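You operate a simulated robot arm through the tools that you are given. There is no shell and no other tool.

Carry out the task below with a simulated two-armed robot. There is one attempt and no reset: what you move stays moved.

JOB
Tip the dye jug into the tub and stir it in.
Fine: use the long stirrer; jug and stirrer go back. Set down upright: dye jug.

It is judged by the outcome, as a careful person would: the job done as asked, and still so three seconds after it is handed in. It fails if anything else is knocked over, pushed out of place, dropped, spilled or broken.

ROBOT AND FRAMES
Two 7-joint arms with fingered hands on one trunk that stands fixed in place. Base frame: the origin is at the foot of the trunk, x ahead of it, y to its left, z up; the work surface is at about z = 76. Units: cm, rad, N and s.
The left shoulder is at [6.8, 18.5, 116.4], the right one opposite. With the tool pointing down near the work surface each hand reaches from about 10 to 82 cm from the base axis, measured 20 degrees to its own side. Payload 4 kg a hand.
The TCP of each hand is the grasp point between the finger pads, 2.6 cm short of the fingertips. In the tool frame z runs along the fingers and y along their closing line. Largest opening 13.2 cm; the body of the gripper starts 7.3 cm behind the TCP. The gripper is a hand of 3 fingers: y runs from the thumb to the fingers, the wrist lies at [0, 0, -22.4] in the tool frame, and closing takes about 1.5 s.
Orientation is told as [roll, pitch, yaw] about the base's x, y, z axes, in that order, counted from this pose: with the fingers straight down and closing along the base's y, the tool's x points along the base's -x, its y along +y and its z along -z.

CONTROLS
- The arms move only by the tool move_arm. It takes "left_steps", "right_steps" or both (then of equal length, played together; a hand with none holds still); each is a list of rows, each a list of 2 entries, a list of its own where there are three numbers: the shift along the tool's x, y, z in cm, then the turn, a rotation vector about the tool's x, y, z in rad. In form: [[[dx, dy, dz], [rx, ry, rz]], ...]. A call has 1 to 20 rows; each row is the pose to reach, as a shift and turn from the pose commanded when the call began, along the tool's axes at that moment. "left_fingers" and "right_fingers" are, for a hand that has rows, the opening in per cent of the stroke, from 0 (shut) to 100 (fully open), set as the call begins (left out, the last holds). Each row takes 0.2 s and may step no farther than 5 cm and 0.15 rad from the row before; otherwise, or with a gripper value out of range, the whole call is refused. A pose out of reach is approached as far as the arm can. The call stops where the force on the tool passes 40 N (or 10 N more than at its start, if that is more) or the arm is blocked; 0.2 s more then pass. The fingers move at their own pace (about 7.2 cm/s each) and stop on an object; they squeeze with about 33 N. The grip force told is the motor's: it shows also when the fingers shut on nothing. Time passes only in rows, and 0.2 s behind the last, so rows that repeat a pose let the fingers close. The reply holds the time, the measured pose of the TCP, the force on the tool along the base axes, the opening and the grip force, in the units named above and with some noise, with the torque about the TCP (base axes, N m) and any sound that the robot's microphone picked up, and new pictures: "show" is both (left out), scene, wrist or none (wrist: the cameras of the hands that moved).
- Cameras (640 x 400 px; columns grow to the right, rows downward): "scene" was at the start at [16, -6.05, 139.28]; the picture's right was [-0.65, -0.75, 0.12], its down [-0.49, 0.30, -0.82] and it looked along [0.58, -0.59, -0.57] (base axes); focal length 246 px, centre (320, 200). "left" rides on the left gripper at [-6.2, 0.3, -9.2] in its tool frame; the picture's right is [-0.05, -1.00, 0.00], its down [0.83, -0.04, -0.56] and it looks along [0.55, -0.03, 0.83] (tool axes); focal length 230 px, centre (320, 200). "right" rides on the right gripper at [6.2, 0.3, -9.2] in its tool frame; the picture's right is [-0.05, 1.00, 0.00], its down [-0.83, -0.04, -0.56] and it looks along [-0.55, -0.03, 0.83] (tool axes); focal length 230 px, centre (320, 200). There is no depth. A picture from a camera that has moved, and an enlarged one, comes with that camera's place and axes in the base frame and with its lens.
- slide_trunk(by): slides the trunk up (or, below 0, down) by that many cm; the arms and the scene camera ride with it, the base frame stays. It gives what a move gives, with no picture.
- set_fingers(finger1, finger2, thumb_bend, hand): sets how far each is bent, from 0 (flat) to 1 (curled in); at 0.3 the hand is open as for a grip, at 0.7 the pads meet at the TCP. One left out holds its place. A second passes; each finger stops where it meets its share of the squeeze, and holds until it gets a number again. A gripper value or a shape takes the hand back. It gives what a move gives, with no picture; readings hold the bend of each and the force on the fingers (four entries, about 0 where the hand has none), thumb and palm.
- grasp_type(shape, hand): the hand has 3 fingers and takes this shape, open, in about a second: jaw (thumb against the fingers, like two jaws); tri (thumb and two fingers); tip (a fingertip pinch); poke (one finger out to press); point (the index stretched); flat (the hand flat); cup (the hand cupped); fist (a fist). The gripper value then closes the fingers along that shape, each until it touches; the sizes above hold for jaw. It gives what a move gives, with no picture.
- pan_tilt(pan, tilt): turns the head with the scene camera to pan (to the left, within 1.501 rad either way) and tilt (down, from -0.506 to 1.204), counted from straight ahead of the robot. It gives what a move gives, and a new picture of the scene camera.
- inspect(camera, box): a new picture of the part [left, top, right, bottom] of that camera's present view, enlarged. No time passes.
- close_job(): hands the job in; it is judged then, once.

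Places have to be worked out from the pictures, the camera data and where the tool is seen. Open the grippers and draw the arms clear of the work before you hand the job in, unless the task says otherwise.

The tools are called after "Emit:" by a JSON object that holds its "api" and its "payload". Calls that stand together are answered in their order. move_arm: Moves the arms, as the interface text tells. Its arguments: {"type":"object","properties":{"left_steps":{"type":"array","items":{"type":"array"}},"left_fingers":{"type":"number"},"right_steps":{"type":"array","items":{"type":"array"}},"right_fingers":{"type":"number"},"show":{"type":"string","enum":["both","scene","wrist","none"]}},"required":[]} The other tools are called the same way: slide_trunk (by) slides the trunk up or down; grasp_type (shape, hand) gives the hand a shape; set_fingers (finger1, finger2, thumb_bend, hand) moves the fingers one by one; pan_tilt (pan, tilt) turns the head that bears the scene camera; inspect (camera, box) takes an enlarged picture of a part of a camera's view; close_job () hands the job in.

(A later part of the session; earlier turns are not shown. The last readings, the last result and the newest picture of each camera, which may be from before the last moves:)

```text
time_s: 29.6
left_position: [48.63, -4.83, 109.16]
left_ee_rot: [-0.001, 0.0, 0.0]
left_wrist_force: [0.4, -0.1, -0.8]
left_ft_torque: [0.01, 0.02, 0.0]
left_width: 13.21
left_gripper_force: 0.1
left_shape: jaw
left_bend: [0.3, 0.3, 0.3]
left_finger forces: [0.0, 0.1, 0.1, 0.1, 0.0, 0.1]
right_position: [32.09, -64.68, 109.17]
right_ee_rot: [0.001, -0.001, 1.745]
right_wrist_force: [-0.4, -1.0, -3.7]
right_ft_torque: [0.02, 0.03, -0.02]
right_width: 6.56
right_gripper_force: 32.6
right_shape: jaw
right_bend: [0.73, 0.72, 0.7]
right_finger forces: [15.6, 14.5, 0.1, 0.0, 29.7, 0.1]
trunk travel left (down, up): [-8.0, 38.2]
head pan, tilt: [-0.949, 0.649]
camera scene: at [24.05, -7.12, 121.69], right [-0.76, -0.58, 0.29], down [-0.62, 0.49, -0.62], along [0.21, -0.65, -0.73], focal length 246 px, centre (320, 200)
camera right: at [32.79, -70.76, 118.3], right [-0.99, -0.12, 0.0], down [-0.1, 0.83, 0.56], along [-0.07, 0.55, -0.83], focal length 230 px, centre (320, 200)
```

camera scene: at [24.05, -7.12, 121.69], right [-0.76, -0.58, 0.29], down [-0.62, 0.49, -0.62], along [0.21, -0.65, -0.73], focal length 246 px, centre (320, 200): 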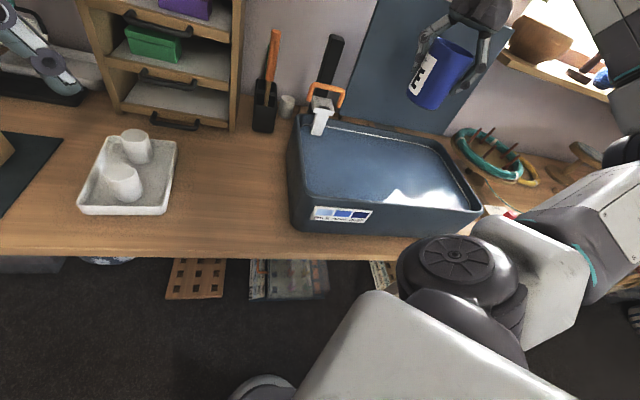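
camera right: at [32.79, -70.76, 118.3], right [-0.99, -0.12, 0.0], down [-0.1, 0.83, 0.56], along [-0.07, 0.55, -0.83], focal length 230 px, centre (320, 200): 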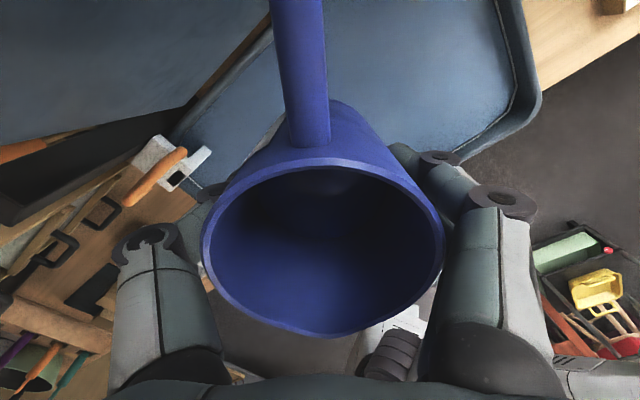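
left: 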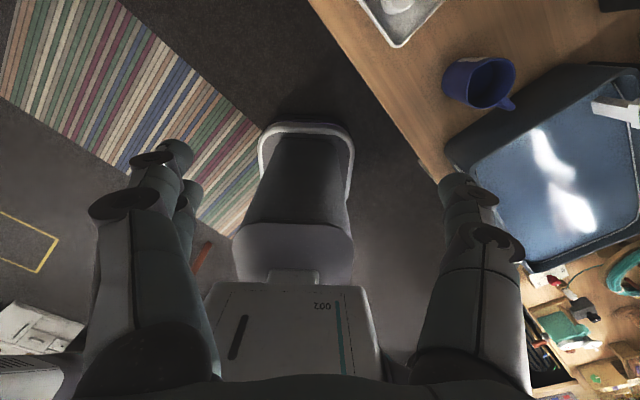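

The jug is over the tub's middle with its spout side within the water area (spout around [31, -60]). I now lower it and tilt slowly, watching the pour.

Emit:
{"api": "move_arm", "payload": {"right_steps": [[[0, 0, 1.2], [0, 0.06, 0]], [[0, 0, 2.8], [0, 0.14, 0]], [[0, 0, 4.6], [0, 0.22, 0]], [[0, 0, 6.4], [0, 0.3, 0]], [[0, 0, 7.7], [0, 0.38, 0]], [[0, 0, 8.2], [0, 0.45, 0]], [[0, 0, 8.2], [0, 0.5, 0]], [[0, 0, 8.2], [0, 0.55, 0]], [[0, 0, 8.2], [0, 0.6, 0]], [[0, 0, 8.2], [0, 0.65, 0]], [[0, 0, 8.2], [0, 0.7, 0]], [[0, 0, 8.2], [0, 0.75, 0]], [[0, 0, 8.2], [0, 0.8, 0]], [[0, 0, 8.2], [0, 0.85, 0]], [[0, 0, 8.2], [0, 0.9, 0]], [[0, 0, 8.2], [0, 0.95, 0]]], "show": "both"}}

```text
time_s: 33.0
left_position: [48.69, -4.83, 109.12]
left_ee_rot: [0.0, -0.001, 0.0]
left_wrist_force: [-0.1, -0.2, 0.3]
left_ft_torque: [0.02, -0.04, -0.01]
left_width: 13.17
left_gripper_force: 0.1
left_shape: jaw
left_bend: [0.3, 0.3, 0.3]
left_finger forces: [0.1, 0.0, 0.0, 0.0, 0.1, 0.0]
right_position: [32.05, -64.56, 100.94]
right_ee_rot: [0.002, 0.951, 1.749]
right_wrist_force: [-0.7, -0.6, -3.0]
right_ft_torque: [0.05, 0.01, 0.03]
right_width: 6.57
right_gripper_force: 32.9
right_shape: jaw
right_bend: [0.73, 0.72, 0.7]
right_finger forces: [15.6, 15.1, 0.1, 0.0, 29.6, 0.1]
trunk travel left (down, up): [-8.0, 38.2]
head pan, tilt: [-0.949, 0.649]
camera scene: at [24.05, -7.1, 121.69], right [-0.76, -0.58, 0.29], down [-0.62, 0.49, -0.62], along [0.21, -0.65, -0.73], focal length 246 px, centre (320, 200)
camera right: at [31.06, -60.81, 111.29], right [-0.99, -0.14, -0.04], down [-0.12, 0.93, -0.35], along [0.09, -0.34, -0.93], focal length 230 px, centre (320, 200)
```

scene: 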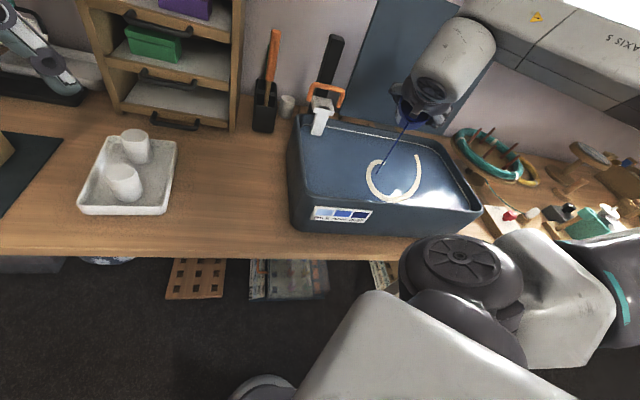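
right: 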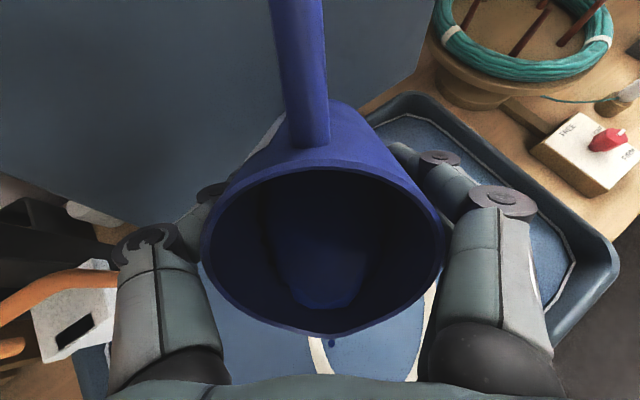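

A thin dye stream is landing inside the tub around [29, -54]. I continue tilting slowly.

Emit:
{"api": "move_arm", "payload": {"right_steps": [[[0, 0, 0], [0, 0.04, 0]], [[0, 0, 0], [0, 0.08, 0]], [[0, 0, 0], [0, 0.12, 0]], [[0, 0, 0], [0, 0.16, 0]], [[0, 0, 0], [0, 0.2, 0]], [[0, 0, 0], [0, 0.24, 0]], [[0, 0, 0], [0, 0.28, 0]], [[0, 0, 0], [0, 0.32, 0]], [[0, 0, 0], [0, 0.36, 0]], [[0, 0, 0], [0, 0.4, 0]], [[0, 0, 0], [0, 0.45, 0]], [[0, 0, 0], [0, 0.5, 0]]], "show": "both"}}

```text
time_s: 35.6
left_position: [48.77, -4.76, 109.22]
left_ee_rot: [0.001, 0.002, 0.0]
left_wrist_force: [0.1, 0.2, -0.7]
left_ft_torque: [0.02, -0.05, -0.03]
left_width: 13.2
left_gripper_force: 0.1
left_shape: jaw
left_bend: [0.3, 0.3, 0.3]
left_finger forces: [0.1, 0.1, 0.0, 0.1, 0.0, 0.1]
right_position: [33.74, -65.86, 101.13]
right_ee_rot: [0.014, 1.449, 1.758]
right_wrist_force: [0.2, -0.5, -1.7]
right_ft_torque: [0.03, -0.02, 0.0]
right_width: 6.58
right_gripper_force: 33.3
right_shape: jaw
right_bend: [0.73, 0.72, 0.7]
right_finger forces: [15.6, 15.0, 0.1, 0.0, 29.7, 0.0]
right hand out of reach, approached as far as the arm can: row 9, 10, 11, 12
trunk travel left (down, up): [-8.0, 38.2]
head pan, tilt: [-0.949, 0.649]
camera scene: at [24.11, -7.09, 121.67], right [-0.76, -0.58, 0.29], down [-0.62, 0.49, -0.61], along [0.21, -0.65, -0.73], focal length 246 px, centre (320, 200)
camera right: at [31.94, -57.64, 108.44], right [-0.98, -0.17, -0.05], down [-0.07, 0.65, -0.76], along [0.16, -0.74, -0.65], focal length 230 px, centre (320, 200)
```

scene: 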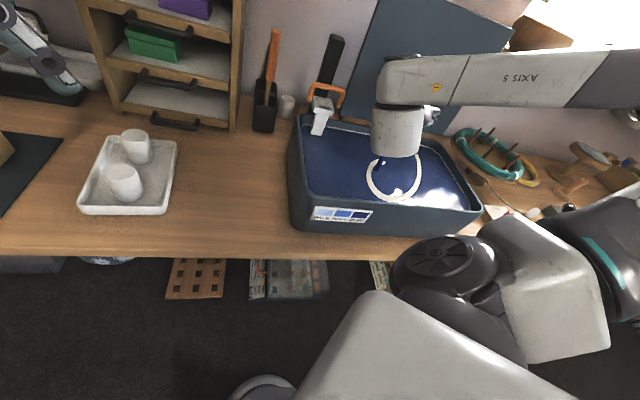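
right: 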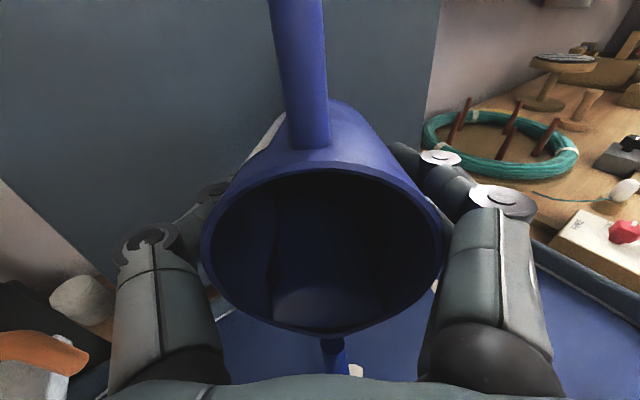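

The bath is colouring deep blue and a little dye is left in the jug. The arm is at its limit at this height, so I raise slightly while tilting on past horizontal to drain it fully.

Emit:
{"api": "move_arm", "payload": {"right_steps": [[[1.0, 0.2, -0.3], [0, 0.03, 0]], [[2.3, 0.5, -0.7], [0, 0.06, 0]], [[3.6, 0.8, -1.2], [0, 0.1, 0]], [[4.9, 1.1, -1.6], [0, 0.14, 0]], [[6.0, 1.3, -2.0], [0, 0.18, 0]], [[6.8, 1.5, -2.2], [0, 0.23, 0]], [[6.8, 1.5, -2.2], [0, 0.28, 0]], [[6.8, 1.5, -2.2], [0, 0.33, 0]], [[6.8, 1.5, -2.2], [0, 0.38, 0]], [[6.8, 1.5, -2.2], [0, 0.43, 0]], [[6.8, 1.5, -2.2], [0, 0.48, 0]], [[6.8, 1.5, -2.2], [0, 0.5, 0]], [[6.8, 1.5, -2.2], [0, 0.5, 0]]], "show": "both"}}

```text
time_s: 38.5
left_position: [48.66, -4.74, 109.1]
left_ee_rot: [0.001, 0.001, 0.001]
left_wrist_force: [1.1, 0.0, 1.3]
left_ft_torque: [-0.02, 0.01, -0.01]
left_width: 13.18
left_gripper_force: 0.2
left_shape: jaw
left_bend: [0.3, 0.3, 0.3]
left_finger forces: [0.0, 0.1, 0.0, 0.1, 0.0, 0.0]
right_position: [34.52, -66.53, 107.88]
right_ee_rot: [3.139, 1.191, -1.399]
right_wrist_force: [-0.1, 0.0, -0.3]
right_ft_torque: [0.01, -0.06, -0.02]
right_width: 6.55
right_gripper_force: 32.7
right_shape: jaw
right_bend: [0.73, 0.72, 0.7]
right_finger forces: [15.9, 15.0, 0.0, 0.1, 29.8, 0.0]
right hand out of reach, approached as far as the arm can: row 1, 2, 3, 4, 5, 6, 7, 8, 9, 10, 11, 12, 13
trunk travel left (down, up): [-8.0, 38.2]
head pan, tilt: [-0.949, 0.649]
camera scene: at [24.04, -7.09, 121.7], right [-0.76, -0.58, 0.29], down [-0.62, 0.49, -0.62], along [0.21, -0.65, -0.73], focal length 246 px, centre (320, 200)
camera right: at [32.25, -55.98, 110.08], right [-0.98, -0.19, -0.05], down [0.01, 0.21, -0.98], along [0.2, -0.96, -0.21], focal length 230 px, centre (320, 200)
```

scene: 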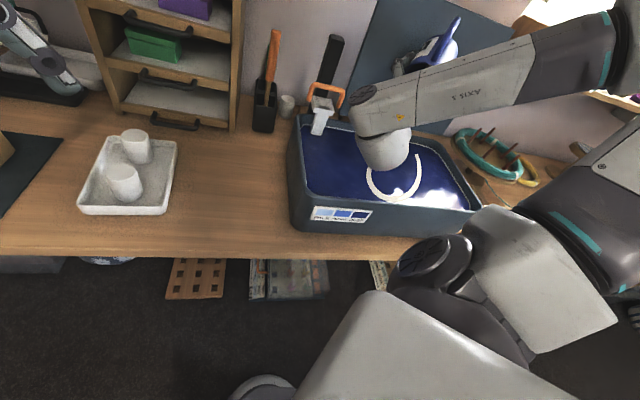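
right: 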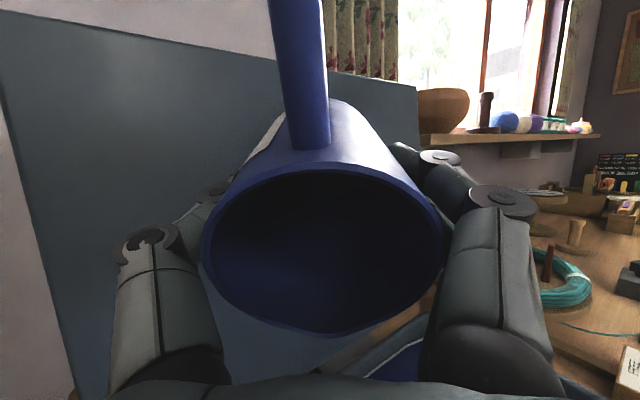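

The jug is at about 112° tilt and looks empty. I hold it there for a moment to drain and check for drips.

Emit:
{"api": "move_arm", "payload": {"right_steps": [[[0, 0, 0], [0, 0, 0]], [[0, 0, 0], [0, 0, 0]], [[0, 0, 0], [0, 0, 0]], [[0, 0, 0], [0, 0, 0]], [[0, 0, 0], [0, 0, 0]], [[0, 0, 0], [0, 0, 0]], [[0, 0, 0], [0, 0, 0]], [[0, 0, 0], [0, 0, 0]]], "show": "none"}}

Emit:
{"api": "inspect", "payload": {"camera": "right", "box": [180, 140, 480, 400]}}

Emit:
{"api": "inspect", "payload": {"camera": "scene", "box": [280, 100, 500, 240]}}

```text
time_s: 40.2
left_position: [48.64, -4.88, 109.16]
left_ee_rot: [0.001, 0.0, 0.0]
left_wrist_force: [0.0, 0.2, 1.0]
left_ft_torque: [-0.01, 0.0, 0.01]
left_width: 13.17
left_gripper_force: 0.0
left_shape: jaw
left_bend: [0.3, 0.3, 0.3]
left_finger forces: [0.0, 0.0, 0.1, 0.0, 0.0, 0.1]
right_position: [34.56, -66.57, 107.78]
right_ee_rot: [3.14, 1.192, -1.398]
right_wrist_force: [-0.2, 0.1, 0.2]
right_ft_torque: [0.0, -0.01, 0.01]
right_width: 6.55
right_gripper_force: 32.7
right_shape: jaw
right_bend: [0.73, 0.72, 0.7]
right_finger forces: [15.8, 15.0, 0.0, 0.0, 29.8, 0.0]
trunk travel left (down, up): [-8.0, 38.2]
head pan, tilt: [-0.949, 0.649]
```

```text
1.54 times, centred on (330, 270) of right
camera zoom: at [32.26, -55.98, 110.09], right [-0.98, -0.19, -0.05], down [0.01, 0.21, -0.98], along [0.2, -0.96, -0.21], focal length 354 px, centre (305, 92)
```

zoom: 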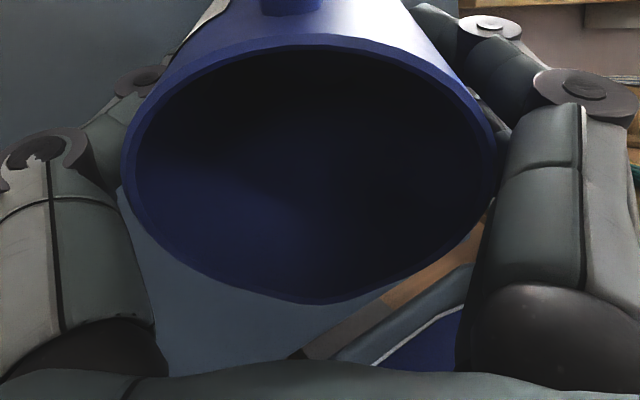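

```text
2.86 times, centred on (390, 170) of scene
camera zoom: at [24.04, -7.09, 121.69], right [-0.76, -0.58, 0.29], down [-0.62, 0.49, -0.62], along [0.21, -0.65, -0.73], focal length 703 px, centre (120, 286)
```

zoom: 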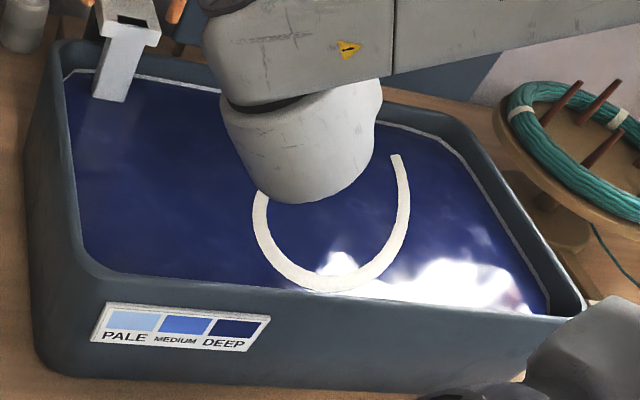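

The jug is empty and no dye ran onto the table. I turn it upright again over the tub.

Emit:
{"api": "move_arm", "payload": {"right_steps": [[[0, 0, 0], [0, -0.1, 0]], [[0, 0, 0], [0, -0.22, 0]], [[0, 0, 0], [0, -0.35, 0]], [[0, 0, 0], [0, -0.48, 0]], [[0, 0, 0], [0, -0.61, 0]], [[0, 0, 0], [0, -0.74, 0]], [[0, 0, 0], [0, -0.87, 0]], [[0, 0, 0], [0, -1.0, 0]], [[0, 0, 0], [0, -1.13, 0]], [[0, 0, 0], [0, -1.26, 0]], [[0, 0, 0], [0, -1.39, 0]], [[0, 0, 0], [0, -1.52, 0]], [[0, 0, 0], [0, -1.65, 0]], [[0, 0, 0], [0, -1.77, 0]], [[0, 0, 0], [0, -1.87, 0]], [[0, 0, 0], [0, -1.95, 0]], [[0, 0, 0], [0, -1.95, 0]]], "show": "both"}}

```text
time_s: 43.9
left_position: [48.67, -4.73, 109.12]
left_ee_rot: [0.001, 0.001, 0.001]
left_wrist_force: [0.1, 0.0, 0.3]
left_ft_torque: [-0.03, -0.02, 0.01]
left_width: 13.2
left_gripper_force: 0.1
left_shape: jaw
left_bend: [0.3, 0.3, 0.3]
left_finger forces: [0.0, 0.0, 0.1, 0.1, 0.1, 0.0]
right_position: [34.45, -66.59, 107.93]
right_ee_rot: [0.0, 0.0, 1.745]
right_wrist_force: [-0.1, -0.4, -0.9]
right_ft_torque: [-0.02, -0.02, -0.02]
right_width: 6.52
right_gripper_force: 32.9
right_shape: jaw
right_bend: [0.73, 0.72, 0.7]
right_finger forces: [15.9, 15.3, 0.0, 0.0, 29.5, 0.0]
trunk travel left (down, up): [-8.0, 38.2]
head pan, tilt: [-0.949, 0.649]
camera scene: at [24.02, -7.07, 121.7], right [-0.76, -0.58, 0.29], down [-0.62, 0.49, -0.62], along [0.21, -0.65, -0.73], focal length 246 px, centre (320, 200)
camera right: at [35.14, -72.75, 117.03], right [-0.99, -0.12, 0.0], down [-0.1, 0.82, 0.56], along [-0.07, 0.55, -0.83], focal length 230 px, centre (320, 200)
```

scene: 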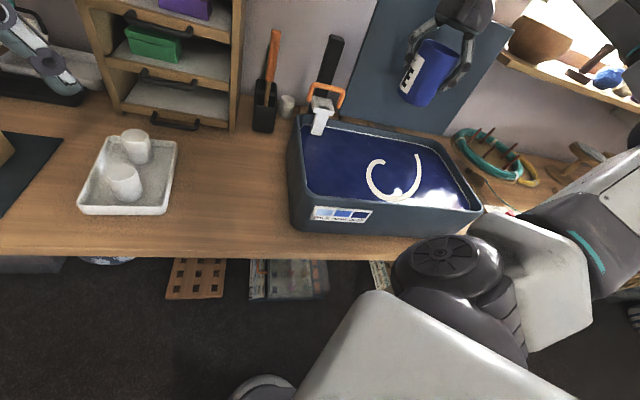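
right: 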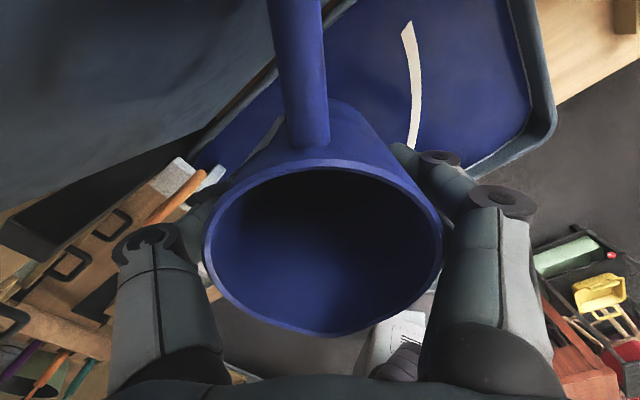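

The jug is upright and empty, and all the dye is in the bath. I carry the jug back above its original place.

Emit:
{"api": "move_arm", "payload": {"right_steps": [[[-0.4, -0.3, 0], [0, 0, 0.01]], [[-1.6, -1.2, -0.1], [0, 0, 0.038]], [[-3.4, -2.6, -0.1], [0, 0, 0.081]], [[-5.8, -4.3, -0.2], [0, 0, 0.135]], [[-8.5, -6.3, -0.3], [0, 0, 0.199]], [[-11.4, -8.5, -0.5], [0, 0, 0.269]], [[-14.5, -10.8, -0.6], [0, 0, 0.342]], [[-17.6, -13.1, -0.7], [0, 0, 0.414]], [[-20.5, -15.3, -0.9], [0, 0, 0.484]], [[-23.2, -17.3, -1.0], [0, 0, 0.548]], [[-25.6, -19.0, -1.1], [0, 0, 0.602]], [[-27.4, -20.4, -1.1], [0, 0, 0.645]], [[-28.6, -21.3, -1.2], [0, 0, 0.673]], [[-29.0, -21.6, -1.2], [0, 0, 0.683]], [[-29.0, -21.6, -1.2], [0, 0, 0.683]]], "show": "both"}}

```text
time_s: 47.0
left_position: [48.7, -4.83, 109.2]
left_ee_rot: [0.001, 0.0, -0.001]
left_wrist_force: [0.0, 0.4, 0.0]
left_ft_torque: [0.03, 0.0, 0.0]
left_width: 13.2
left_gripper_force: 0.1
left_shape: jaw
left_bend: [0.3, 0.3, 0.3]
left_finger forces: [0.0, 0.0, 0.1, 0.0, 0.1, 0.0]
right_position: [50.59, -34.13, 109.07]
right_ee_rot: [0.001, -0.001, 1.063]
right_wrist_force: [0.1, 0.6, -0.2]
right_ft_torque: [0.01, 0.0, -0.01]
right_width: 6.54
right_gripper_force: 32.6
right_shape: jaw
right_bend: [0.73, 0.72, 0.7]
right_finger forces: [15.9, 15.2, 0.0, 0.0, 29.6, 0.0]
trunk travel left (down, up): [-8.0, 38.2]
head pan, tilt: [-0.949, 0.649]
camera scene: at [24.05, -7.09, 121.69], right [-0.76, -0.58, 0.29], down [-0.62, 0.49, -0.62], along [0.21, -0.65, -0.73], focal length 246 px, centre (320, 200)
camera right: at [47.34, -39.49, 118.25], right [-0.85, 0.53, 0.0], down [0.44, 0.7, 0.55], along [0.29, 0.47, -0.83], focal length 230 px, centre (320, 200)
```

scene: 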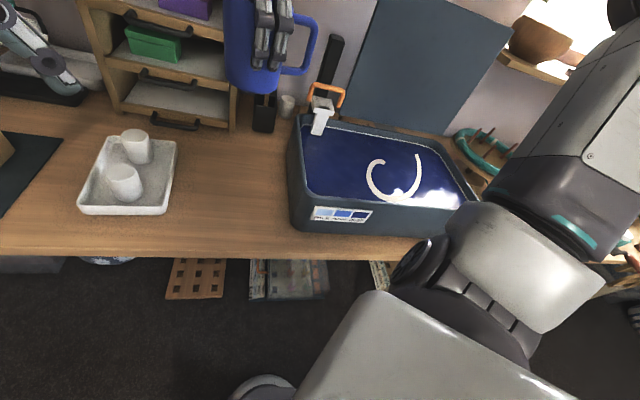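
right: 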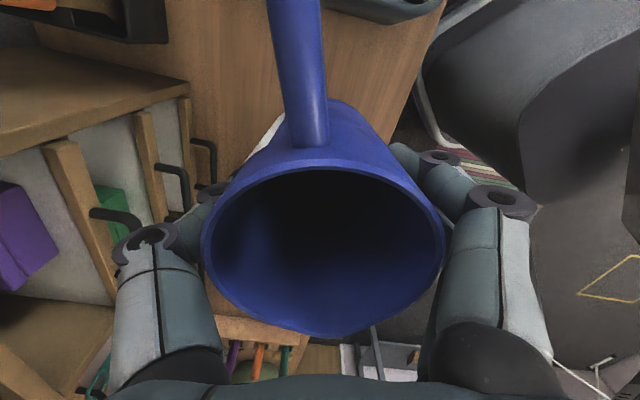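

The jug hangs in the same position in the hand, above its old spot. I lower it, slowly at the end.

Emit:
{"api": "move_arm", "payload": {"right_steps": [[[0, 0, 1], [0, 0, 0]], [[0, 0, 3], [0, 0, 0]], [[0, 0, 5.5], [0, 0, 0]], [[0, 0, 8], [0, 0, 0]], [[0, 0, 10.5], [0, 0, 0]], [[0, 0, 13], [0, 0, 0]], [[0, 0, 15.5], [0, 0, 0]], [[0, 0, 18], [0, 0, 0]], [[0, 0, 20], [0, 0, 0]], [[0, 0, 21.8], [0, 0, 0]], [[0, 0, 23.3], [0, 0, 0]], [[0, 0, 24.5], [0, 0, 0]], [[0, 0, 25.3], [0, 0, 0]], [[0, 0, 25.8], [0, 0, 0]], [[0, 0, 26.1], [0, 0, 0]], [[0, 0, 26.3], [0, 0, 0]], [[0, 0, 26.3], [0, 0, 0]]], "show": "both"}}

```text
time_s: 50.6
left_position: [48.65, -4.72, 109.21]
left_ee_rot: [0.0, -0.002, 0.0]
left_wrist_force: [-0.5, 0.1, 0.2]
left_ft_torque: [0.01, 0.01, 0.03]
left_width: 13.19
left_gripper_force: 0.1
left_shape: jaw
left_bend: [0.3, 0.3, 0.3]
left_finger forces: [0.0, 0.0, 0.0, 0.0, 0.0, 0.0]
right_position: [50.64, -34.29, 82.58]
right_ee_rot: [0.002, 0.0, 1.062]
right_wrist_force: [0.8, -0.5, -0.4]
right_ft_torque: [0.04, -0.02, -0.02]
right_width: 6.51
right_gripper_force: 32.9
right_shape: jaw
right_bend: [0.73, 0.72, 0.7]
right_finger forces: [15.9, 15.2, 0.0, 0.1, 29.5, 0.1]
trunk travel left (down, up): [-8.0, 38.2]
head pan, tilt: [-0.949, 0.649]
camera scene: at [24.05, -7.08, 121.69], right [-0.76, -0.58, 0.29], down [-0.62, 0.49, -0.62], along [0.21, -0.65, -0.73], focal length 246 px, centre (320, 200)
camera right: at [47.31, -39.54, 91.84], right [-0.85, 0.53, 0.0], down [0.44, 0.7, 0.55], along [0.29, 0.47, -0.83], focal length 230 px, centre (320, 200)
```

scene: 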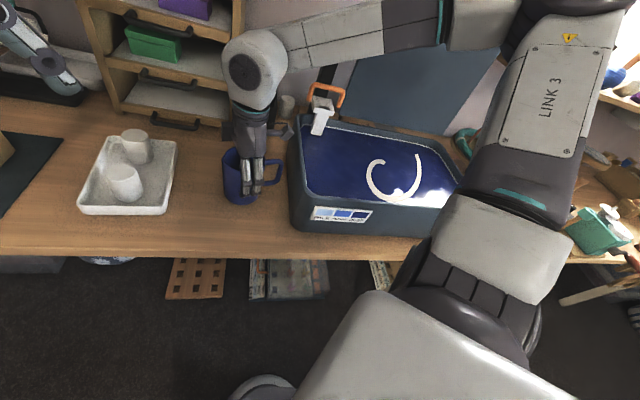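
right: 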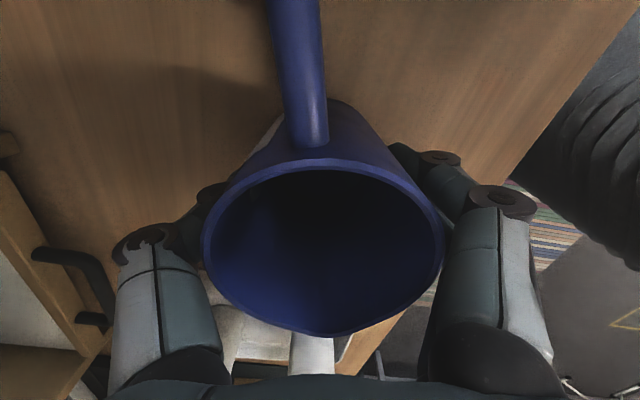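

The jug should be a millimetre or so above the table. I ease down in tiny steps and watch the force.

Emit:
{"api": "move_arm", "payload": {"right_steps": [[[0, 0, 0.1], [0, 0, 0]], [[0, 0, 0.2], [0, 0, 0]], [[0, 0, 0.3], [0, 0, 0]], [[0, 0, 0.3], [0, 0, 0]]], "show": "none"}}

```text
time_s: 51.6
left_position: [48.66, -4.68, 109.22]
left_ee_rot: [0.0, 0.001, 0.0]
left_wrist_force: [0.7, 0.0, 0.3]
left_ft_torque: [0.02, -0.02, 0.0]
left_width: 13.21
left_gripper_force: 0.1
left_shape: jaw
left_bend: [0.3, 0.3, 0.3]
left_finger forces: [0.1, 0.0, 0.1, 0.1, 0.0, 0.0]
right_position: [50.65, -34.21, 82.3]
right_ee_rot: [-0.001, 0.0, 1.062]
right_wrist_force: [0.0, 0.5, 4.4]
right_ft_torque: [-0.01, 0.01, 0.0]
right_width: 6.55
right_gripper_force: 33.4
right_shape: jaw
right_bend: [0.73, 0.72, 0.7]
right_finger forces: [16.3, 15.4, 0.0, 0.0, 30.6, 0.0]
trunk travel left (down, up): [-8.0, 38.2]
head pan, tilt: [-0.949, 0.649]
```

Contact with the table (4.4 N up), so the jug stands. I open the hand.

Emit:
{"api": "move_arm", "payload": {"right_steps": [[[0, 0, 0], [0, 0, 0]], [[0, 0, 0], [0, 0, 0]], [[0, 0, 0], [0, 0, 0]], [[0, 0, 0], [0, 0, 0]], [[0, 0, 0], [0, 0, 0]], [[0, 0, 0], [0, 0, 0]], [[0, 0, 0], [0, 0, 0]]], "right_fingers": 100, "show": "both"}}

```text
time_s: 53.2
left_position: [48.73, -4.82, 109.16]
left_ee_rot: [0.001, 0.0, 0.0]
left_wrist_force: [-1.3, 0.8, -0.3]
left_ft_torque: [0.05, 0.02, -0.01]
left_width: 13.21
left_gripper_force: 0.0
left_shape: jaw
left_bend: [0.3, 0.3, 0.3]
left_finger forces: [0.1, 0.0, 0.1, 0.1, 0.0, 0.0]
right_position: [50.6, -34.29, 82.53]
right_ee_rot: [0.002, 0.0, 1.063]
right_wrist_force: [-0.4, -0.1, 0.6]
right_ft_torque: [-0.03, -0.02, -0.02]
right_width: 13.19
right_gripper_force: 0.0
right_shape: jaw
right_bend: [0.3, 0.3, 0.3]
right_finger forces: [0.0, 0.0, 0.1, 0.0, 0.0, 0.0]
trunk travel left (down, up): [-8.0, 38.2]
head pan, tilt: [-0.949, 0.649]
camera scene: at [24.05, -7.08, 121.69], right [-0.76, -0.58, 0.29], down [-0.62, 0.49, -0.62], along [0.21, -0.65, -0.73], focal length 246 px, centre (320, 200)
camera right: at [47.3, -39.52, 91.56], right [-0.85, 0.53, 0.0], down [0.44, 0.7, 0.55], along [0.29, 0.47, -0.83], focal length 230 px, centre (320, 200)
```

scene: 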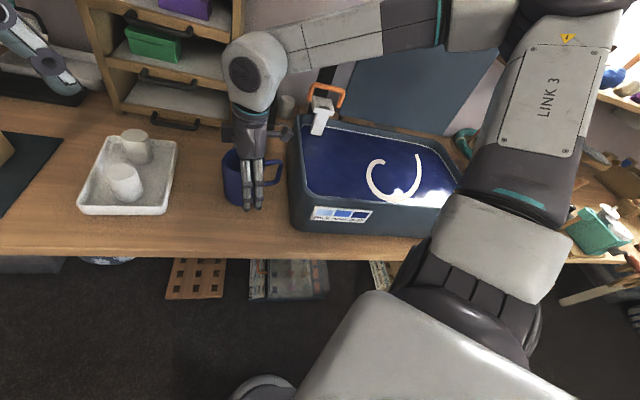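
right: 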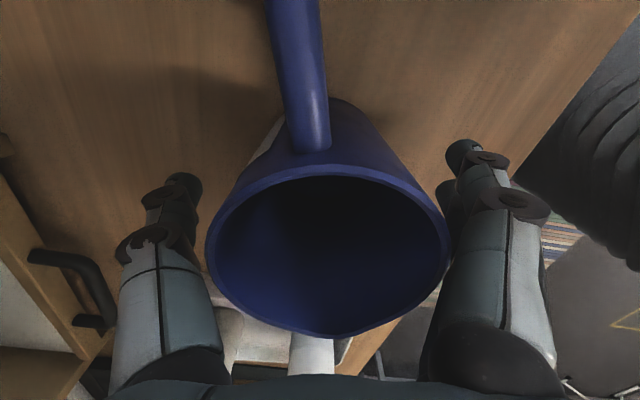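

The jug stands upright where it came from. I raise the hand straight up, clear of it.

Emit:
{"api": "move_arm", "payload": {"right_steps": [[[0, 0, -2], [0, 0, 0]], [[0, 0, -5], [0, 0, 0]], [[0, 0, -9], [0, 0, 0]], [[0, 0, -13], [0, 0, 0]], [[0, 0, -17], [0, 0, 0]], [[0, 0, -21], [0, 0, 0]], [[0, 0, -25], [0, 0, 0]], [[0, 0, -29], [0, 0, 0]], [[0, 0, -32], [0, 0, 0]]], "show": "both"}}

Emit:
{"api": "slide_trunk", "payload": {"by": 22}}

```text
time_s: 55.2
left_position: [48.64, -4.73, 109.28]
left_ee_rot: [0.001, 0.0, 0.0]
left_wrist_force: [0.0, 0.2, -0.2]
left_ft_torque: [-0.04, -0.04, 0.01]
left_width: 13.21
left_gripper_force: 0.0
left_shape: jaw
left_bend: [0.3, 0.3, 0.3]
left_finger forces: [0.0, 0.1, 0.0, 0.0, 0.2, 0.0]
right_position: [50.61, -34.1, 114.48]
right_ee_rot: [0.002, 0.003, 1.063]
right_wrist_force: [0.1, -0.1, -0.5]
right_ft_torque: [-0.02, -0.02, -0.01]
right_width: 13.15
right_gripper_force: 0.1
right_shape: jaw
right_bend: [0.3, 0.3, 0.3]
right_finger forces: [0.0, 0.0, 0.0, 0.0, 0.1, 0.0]
trunk travel left (down, up): [-8.0, 38.2]
head pan, tilt: [-0.949, 0.649]
camera scene: at [24.02, -7.04, 121.71], right [-0.76, -0.58, 0.29], down [-0.62, 0.49, -0.62], along [0.21, -0.65, -0.73], focal length 246 px, centre (320, 200)
camera right: at [47.38, -39.42, 123.66], right [-0.85, 0.53, 0.0], down [0.44, 0.71, 0.55], along [0.29, 0.47, -0.83], focal length 230 px, centre (320, 200)
```

scene: 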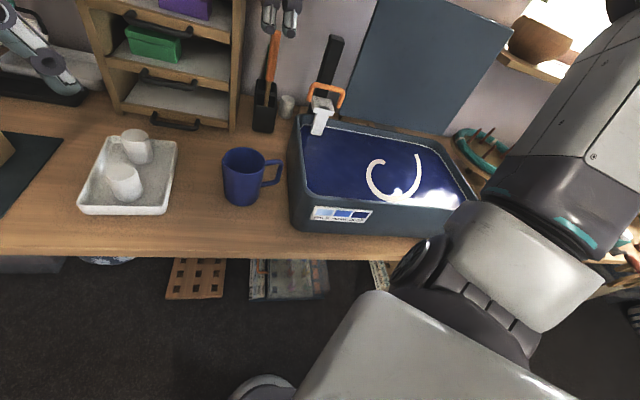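
right: 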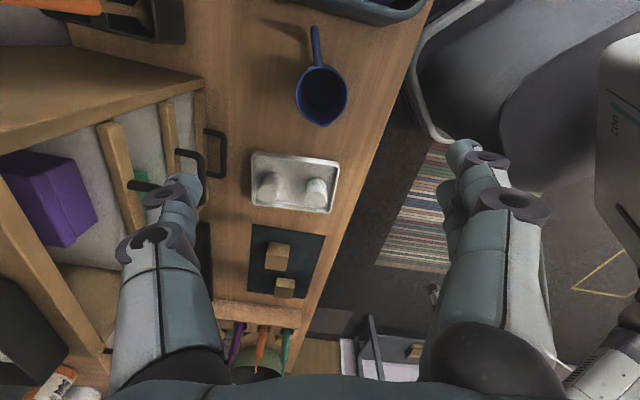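

```text
time_s: 57.6
left_position: [48.67, -4.8, 131.07]
left_ee_rot: [-0.002, 0.002, 0.0]
left_wrist_force: [0.2, 0.3, 1.1]
left_ft_torque: [0.02, -0.01, -0.02]
left_width: 13.18
left_gripper_force: 0.0
left_shape: jaw
left_bend: [0.3, 0.3, 0.3]
left_finger forces: [0.0, 0.0, 0.0, 0.0, 0.0, 0.1]
right_position: [50.72, -34.26, 136.35]
right_ee_rot: [0.002, 0.002, 1.063]
right_wrist_force: [-0.2, 0.2, -0.6]
right_ft_torque: [0.04, 0.01, 0.0]
right_width: 13.19
right_gripper_force: 0.0
right_shape: jaw
right_bend: [0.3, 0.3, 0.3]
right_finger forces: [0.0, 0.0, 0.0, 0.0, 0.0, 0.0]
trunk travel left (down, up): [-30.0, 16.2]
head pan, tilt: [-0.949, 0.649]
```

The jug stands where it was. With the trunk raised, I turn the head toward the stirrer holder for a fresh look from higher up.

Emit:
{"api": "pan_tilt", "payload": {"pan": -0.8, "tilt": 0.75}}

Emit:
{"api": "inspect", "payload": {"camera": "right", "box": [0, 0, 260, 200]}}

```text
time_s: 58.3
left_position: [48.67, -4.76, 131.28]
left_ee_rot: [0.0, 0.0, 0.0]
left_wrist_force: [-0.3, -1.0, -0.7]
left_ft_torque: [0.0, 0.01, -0.02]
left_width: 13.18
left_gripper_force: 0.1
left_shape: jaw
left_bend: [0.3, 0.3, 0.3]
left_finger forces: [0.1, 0.0, 0.0, 0.0, 0.0, 0.0]
right_position: [50.71, -34.29, 136.37]
right_ee_rot: [0.001, 0.001, 1.064]
right_wrist_force: [0.5, -0.1, -0.6]
right_ft_torque: [0.02, -0.01, -0.03]
right_width: 13.21
right_gripper_force: 0.1
right_shape: jaw
right_bend: [0.3, 0.3, 0.3]
right_finger forces: [0.0, 0.1, 0.0, 0.1, 0.0, 0.0]
trunk travel left (down, up): [-30.0, 16.2]
head pan, tilt: [-0.799, 0.75]
camera scene: at [8.73, -5.97, 148.53], right [-0.72, -0.7, 0.05], down [-0.52, 0.49, -0.7], along [0.46, -0.52, -0.72], focal length 246 px, centre (320, 200)
```

scene: 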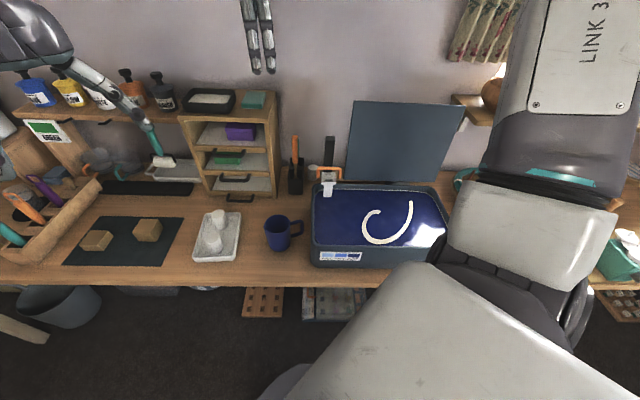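

```text
2.00 times, centred on (130, 100) of right
camera zoom: at [47.39, -39.54, 145.58], right [-0.85, 0.53, 0.0], down [0.44, 0.7, 0.55], along [0.29, 0.47, -0.83], focal length 460 px, centre (700, 400)
```

zoom: 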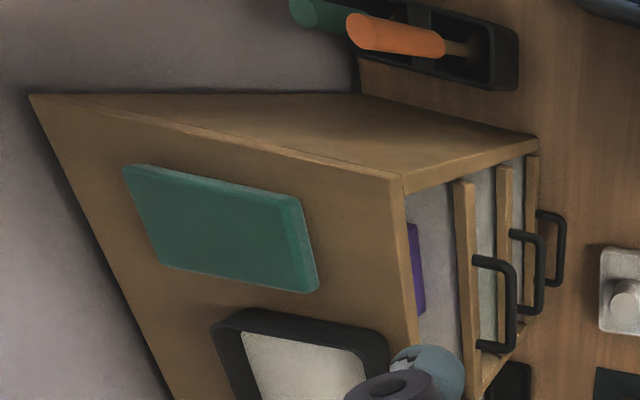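

The drawer unit rises to about z = 109, roughly 8 cm left of the stirrer. I'll zoom in to measure the stirrer, holder and drawer side more precisely.

Emit:
{"api": "inspect", "payload": {"camera": "scene", "box": [255, 120, 355, 210]}}

Emit:
{"api": "inspect", "payload": {"camera": "right", "box": [100, 0, 260, 100]}}

Emit:
{"api": "inspect", "payload": {"camera": "scene", "box": [300, 170, 460, 280]}}

```text
4.44 times, centred on (305, 165) of scene
camera zoom: at [8.73, -5.97, 148.53], right [-0.72, -0.7, 0.05], down [-0.52, 0.49, -0.7], along [0.46, -0.52, -0.72], focal length 1094 px, centre (387, 356)
```

zoom: 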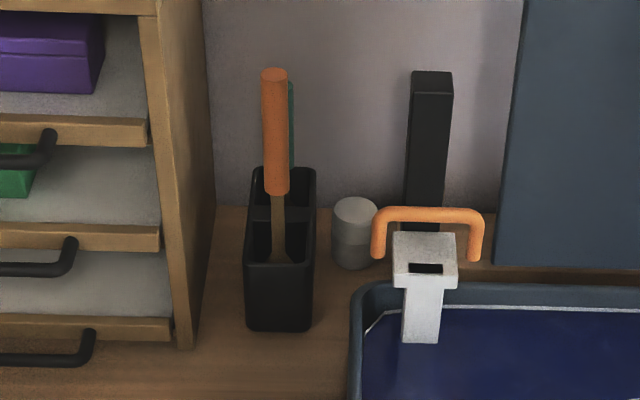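

```text
4.00 times, centred on (180, 50) of right
camera zoom: at [47.39, -39.54, 145.58], right [-0.85, 0.53, 0.0], down [0.44, 0.7, 0.55], along [0.29, 0.47, -0.83], focal length 920 px, centre (880, 800)
```

zoom: 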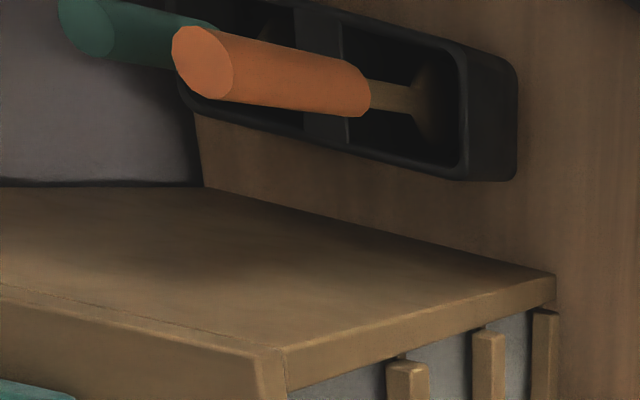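

```text
3.64 times, centred on (380, 225) of scene
camera zoom: at [8.73, -5.97, 148.53], right [-0.72, -0.7, 0.05], down [-0.52, 0.49, -0.7], along [0.46, -0.52, -0.72], focal length 895 px, centre (102, 109)
```

zoom: 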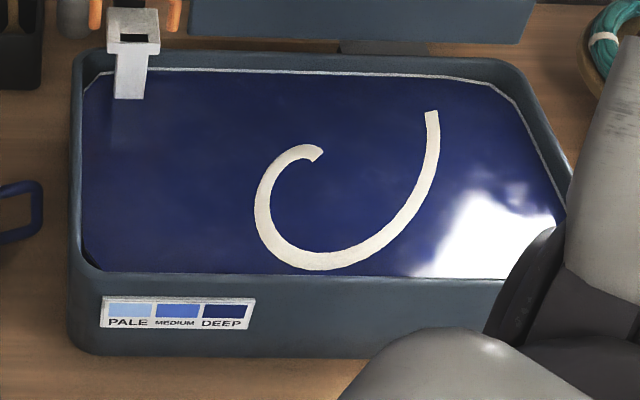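

The stirrer stands vertically in the holder's front compartment at about [66.9, -56.1], with the handle from z≈89.5 to 101. The drawer side is 8 cm away, so I'll close front-to-back (yaw about 46°). I move above it with the fingers partly closed.

Emit:
{"api": "move_arm", "payload": {"right_steps": [[[1.2, -2.8, 3.0], [0, 0, 0.03]], [[2.5, -5.5, 6.0], [0, 0, 0.06]], [[3.7, -8.3, 9.0], [0, 0, 0.09]], [[5.0, -11.0, 12.0], [0, 0, 0.12]], [[6.2, -13.8, 14.5], [0, 0, 0.15]], [[7.4, -16.5, 16.5], [0, 0, 0.18]], [[8.7, -19.3, 18.5], [0, 0, 0.21]], [[9.9, -22.0, 20.0], [0, 0, 0.24]], [[10.7, -23.8, 21.0], [0, 0, 0.25]], [[11.15, -24.8, 21.4], [0, 0, 0.26]], [[11.15, -24.8, 21.4], [0, 0, 0.26]]], "right_fingers": 45, "show": "both"}}

```text
time_s: 60.7
left_position: [48.67, -4.66, 131.26]
left_ee_rot: [0.0, 0.0, 0.002]
left_wrist_force: [0.9, -0.3, -0.1]
left_ft_torque: [-0.01, 0.0, -0.02]
left_width: 13.18
left_gripper_force: 0.0
left_shape: jaw
left_bend: [0.3, 0.3, 0.3]
left_finger forces: [0.0, 0.0, 0.0, 0.0, 0.0, 0.0]
right_position: [66.85, -56.14, 114.96]
right_ee_rot: [0.001, 0.0, 0.804]
right_wrist_force: [0.0, 0.4, 0.0]
right_ft_torque: [-0.03, -0.03, 0.0]
right_width: 6.01
right_gripper_force: 0.0
right_shape: jaw
right_bend: [0.73, 0.73, 0.7]
right_finger forces: [0.0, 0.0, 0.0, 0.0, 0.0, 0.0]
trunk travel left (down, up): [-30.0, 16.2]
head pan, tilt: [-0.799, 0.75]
camera scene: at [8.66, -5.95, 148.54], right [-0.72, -0.7, 0.05], down [-0.52, 0.49, -0.7], along [0.46, -0.52, -0.72], focal length 246 px, centre (320, 200)
camera right: at [62.33, -60.33, 124.2], right [-0.68, 0.73, 0.0], down [0.61, 0.57, 0.55], along [0.41, 0.38, -0.83], focal length 230 px, centre (320, 200)
```

scene: 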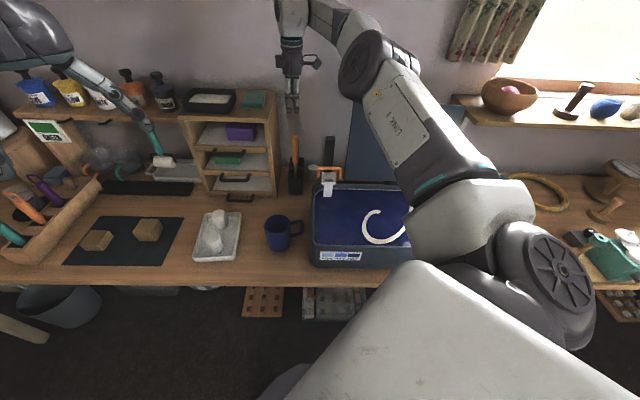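
right: 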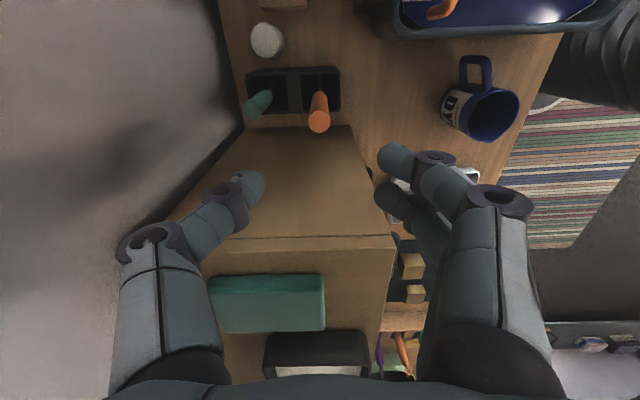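

The hand is right above the orange handle (ray gives [67.1, -56.2]). I descend around it to TCP z of about 96.5.

Emit:
{"api": "move_arm", "payload": {"right_steps": [[[0, 0, 2.5], [0, 0, 0]], [[0, 0, 5], [0, 0, 0]], [[0, 0, 7.5], [0, 0, 0]], [[0, 0, 9.5], [0, 0, 0]], [[0, 0, 11.5], [0, 0, 0]], [[0, 0, 13.5], [0, 0, 0]], [[0, 0, 15.5], [0, 0, 0]], [[0, 0, 17.2], [0, 0, 0]], [[0, 0, 18.4], [0, 0, 0]], [[0, 0, 18.4], [0, 0, 0]]], "show": "both"}}

```text
time_s: 62.9
left_position: [48.76, -4.81, 131.2]
left_ee_rot: [0.0, 0.0, 0.0]
left_wrist_force: [0.4, -0.1, -0.3]
left_ft_torque: [0.03, 0.03, 0.0]
left_width: 13.18
left_gripper_force: 0.1
left_shape: jaw
left_bend: [0.3, 0.3, 0.3]
left_finger forces: [0.0, 0.1, 0.1, 0.1, 0.1, 0.0]
right_position: [64.63, -55.31, 97.57]
right_ee_rot: [0.0, 0.001, 0.804]
right_wrist_force: [0.0, 0.2, -0.2]
right_ft_torque: [0.02, 0.0, 0.02]
right_width: 6.0
right_gripper_force: 0.0
right_shape: jaw
right_bend: [0.73, 0.73, 0.7]
right_finger forces: [0.0, 0.1, 0.1, 0.0, 0.0, 0.0]
right hand out of reach, approached as far as the arm can: row 5, 6, 7, 8, 9, 10
trunk travel left (down, up): [-30.0, 16.2]
head pan, tilt: [-0.799, 0.75]
camera scene: at [8.7, -5.97, 148.53], right [-0.72, -0.7, 0.05], down [-0.52, 0.49, -0.7], along [0.46, -0.52, -0.72], focal length 246 px, centre (320, 200)
camera right: at [60.08, -59.67, 106.76], right [-0.68, 0.73, 0.0], down [0.61, 0.57, 0.56], along [0.41, 0.38, -0.83], focal length 230 px, centre (320, 200)
```

scene: 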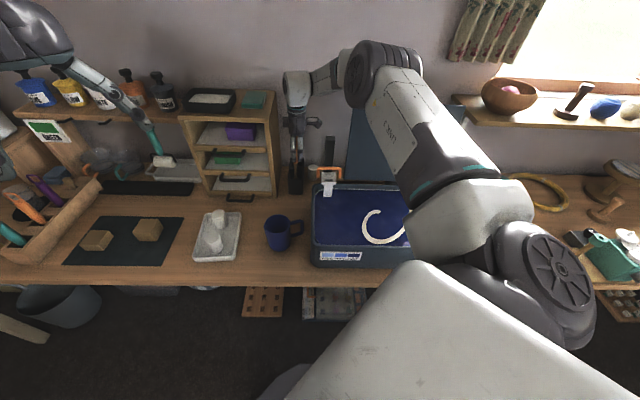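
right: 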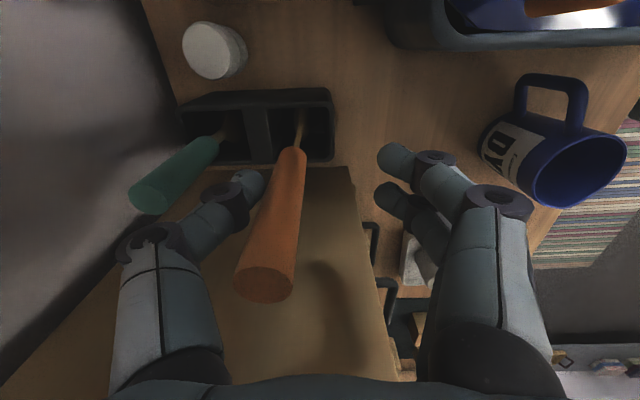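

At this trunk height the arm can't reach that far down: the hand ended 2.4 cm short and not touching the stirrer. I back out upward the way I came, then lower the trunk to bring the shoulder to a better height.

Emit:
{"api": "move_arm", "payload": {"right_steps": [[[-0.2, -0.5, -2], [0, 0, 0]], [[-0.4, -1.0, -4], [0, 0, 0]], [[-0.6, -1.5, -6], [0, 0, 0]], [[-0.8, -1.9, -8.5], [0, 0, 0]], [[-1.0, -2.19, -11], [0, 0, 0]], [[-1.0, -2.19, -14], [0, 0, 0]], [[-1.0, -2.19, -17.4], [0, 0, 0]], [[-1.0, -2.19, -17.4], [0, 0, 0]]], "show": "wrist"}}

```text
time_s: 64.7
left_position: [48.78, -4.89, 131.22]
left_ee_rot: [0.0, 0.0, -0.001]
left_wrist_force: [0.4, -0.4, 0.0]
left_ft_torque: [-0.02, 0.0, -0.01]
left_width: 13.19
left_gripper_force: 0.0
left_shape: jaw
left_bend: [0.3, 0.3, 0.3]
left_finger forces: [0.0, 0.0, 0.0, 0.0, 0.0, 0.0]
right_position: [66.82, -56.24, 114.96]
right_ee_rot: [0.001, 0.001, 0.802]
right_wrist_force: [0.4, 0.0, -0.6]
right_ft_torque: [-0.02, -0.02, 0.0]
right_width: 5.99
right_gripper_force: 0.1
right_shape: jaw
right_bend: [0.73, 0.73, 0.7]
right_finger forces: [0.1, 0.0, 0.0, 0.0, 0.0, 0.0]
trunk travel left (down, up): [-30.0, 16.2]
head pan, tilt: [-0.799, 0.75]
camera right: at [62.45, -60.43, 124.19], right [-0.68, 0.73, 0.0], down [0.61, 0.57, 0.55], along [0.41, 0.38, -0.83], focal length 230 px, centre (320, 200)
```

right: 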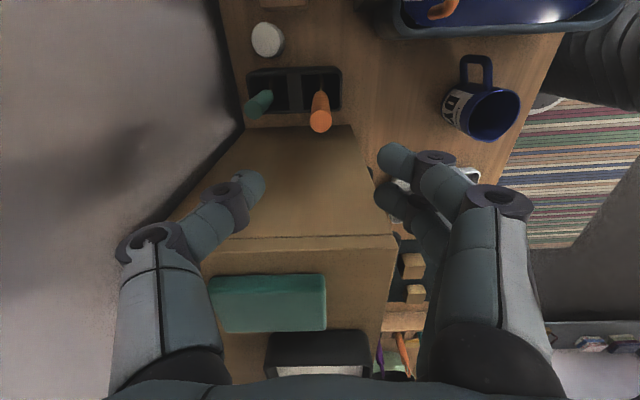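

The stirrer is undisturbed. I lower the trunk by 8 cm, which leaves the fingertips still above the handle top.

Emit:
{"api": "slide_trunk", "payload": {"by": -8}}

```text
time_s: 65.8
left_position: [48.53, -4.75, 123.29]
left_ee_rot: [0.002, 0.0, 0.0]
left_wrist_force: [0.0, 0.5, 1.1]
left_ft_torque: [0.06, -0.03, -0.02]
left_width: 13.19
left_gripper_force: 0.2
left_shape: jaw
left_bend: [0.3, 0.3, 0.3]
left_finger forces: [0.0, 0.0, 0.1, 0.1, 0.1, 0.0]
right_position: [66.8, -56.3, 106.93]
right_ee_rot: [0.001, -0.001, 0.803]
right_wrist_force: [0.1, -0.6, 0.3]
right_ft_torque: [-0.02, 0.0, -0.01]
right_width: 6.02
right_gripper_force: 0.2
right_shape: jaw
right_bend: [0.73, 0.73, 0.7]
right_finger forces: [0.1, 0.0, 0.1, 0.0, 0.0, 0.0]
trunk travel left (down, up): [-22.0, 24.2]
head pan, tilt: [-0.799, 0.75]
```

The hand is at [66.8, -56.3, 106.9]. I descend in stages and check that the arm tracks.

Emit:
{"api": "move_arm", "payload": {"right_steps": [[[0, 0, 1.5], [0, 0, 0]], [[0, 0, 3], [0, 0, 0]], [[0, 0, 4.5], [0, 0, 0]], [[0, 0, 6], [0, 0, 0]], [[0, 0, 6], [0, 0, 0]]], "show": "wrist"}}

```text
time_s: 67.0
left_position: [48.71, -4.79, 123.22]
left_ee_rot: [0.001, -0.001, -0.001]
left_wrist_force: [0.0, 0.2, 0.1]
left_ft_torque: [-0.01, -0.02, -0.02]
left_width: 13.2
left_gripper_force: 0.0
left_shape: jaw
left_bend: [0.3, 0.3, 0.3]
left_finger forces: [0.1, 0.0, 0.1, 0.0, 0.0, 0.1]
right_position: [66.81, -56.16, 100.93]
right_ee_rot: [0.001, 0.001, 0.802]
right_wrist_force: [-0.3, -1.3, -0.1]
right_ft_torque: [0.01, -0.01, 0.0]
right_width: 6.0
right_gripper_force: 0.1
right_shape: jaw
right_bend: [0.73, 0.73, 0.7]
right_finger forces: [0.0, 0.0, 0.0, 0.1, 0.0, 0.1]
trunk travel left (down, up): [-22.0, 24.2]
head pan, tilt: [-0.799, 0.75]
camera right: at [62.31, -60.39, 110.12], right [-0.68, 0.73, 0.0], down [0.61, 0.57, 0.55], along [0.41, 0.38, -0.83], focal length 230 px, centre (320, 200)
```

right: 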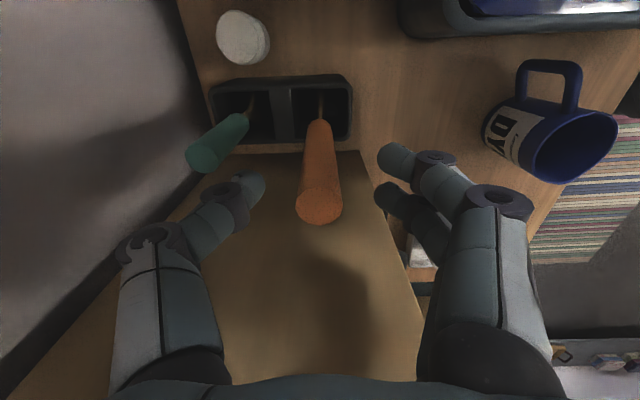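

Tracking is good and the handle is centred between thumb and fingers. I go down the last 4.4 cm and close.

Emit:
{"api": "move_arm", "payload": {"right_steps": [[[0, 0, 1.2], [0, 0, 0]], [[0, 0, 2.4], [0, 0, 0]], [[0, 0, 3.6], [0, 0, 0]], [[0, 0, 4.4], [0, 0, 0]], [[0, 0, 4.4], [0, 0, 0]]], "show": "wrist"}}

```text
time_s: 68.2
left_position: [48.55, -4.72, 123.07]
left_ee_rot: [0.0, 0.0, 0.002]
left_wrist_force: [-0.7, -1.5, 0.3]
left_ft_torque: [-0.01, 0.04, 0.0]
left_width: 13.18
left_gripper_force: 0.0
left_shape: jaw
left_bend: [0.3, 0.3, 0.3]
left_finger forces: [0.0, 0.1, 0.0, 0.0, 0.1, 0.0]
right_position: [66.93, -56.22, 96.56]
right_ee_rot: [-0.001, 0.0, 0.803]
right_wrist_force: [0.0, -0.7, 0.5]
right_ft_torque: [0.0, 0.03, 0.02]
right_width: 5.99
right_gripper_force: 0.0
right_shape: jaw
right_bend: [0.73, 0.73, 0.7]
right_finger forces: [0.0, 0.1, 0.0, 0.0, 0.1, 0.1]
trunk travel left (down, up): [-22.0, 24.2]
head pan, tilt: [-0.799, 0.75]
camera right: at [62.3, -60.39, 105.74], right [-0.68, 0.73, 0.0], down [0.61, 0.57, 0.55], along [0.41, 0.38, -0.83], focal length 230 px, centre (320, 200)
```

right: 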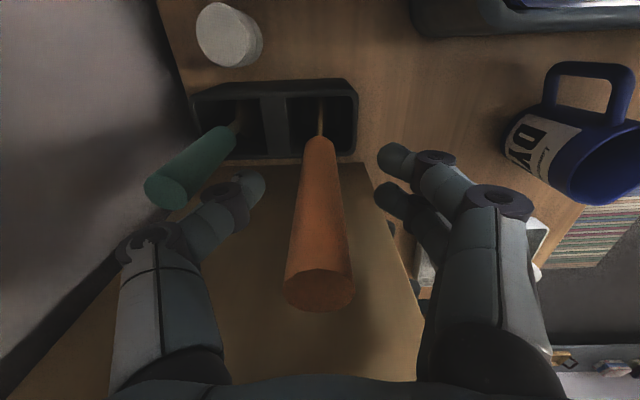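

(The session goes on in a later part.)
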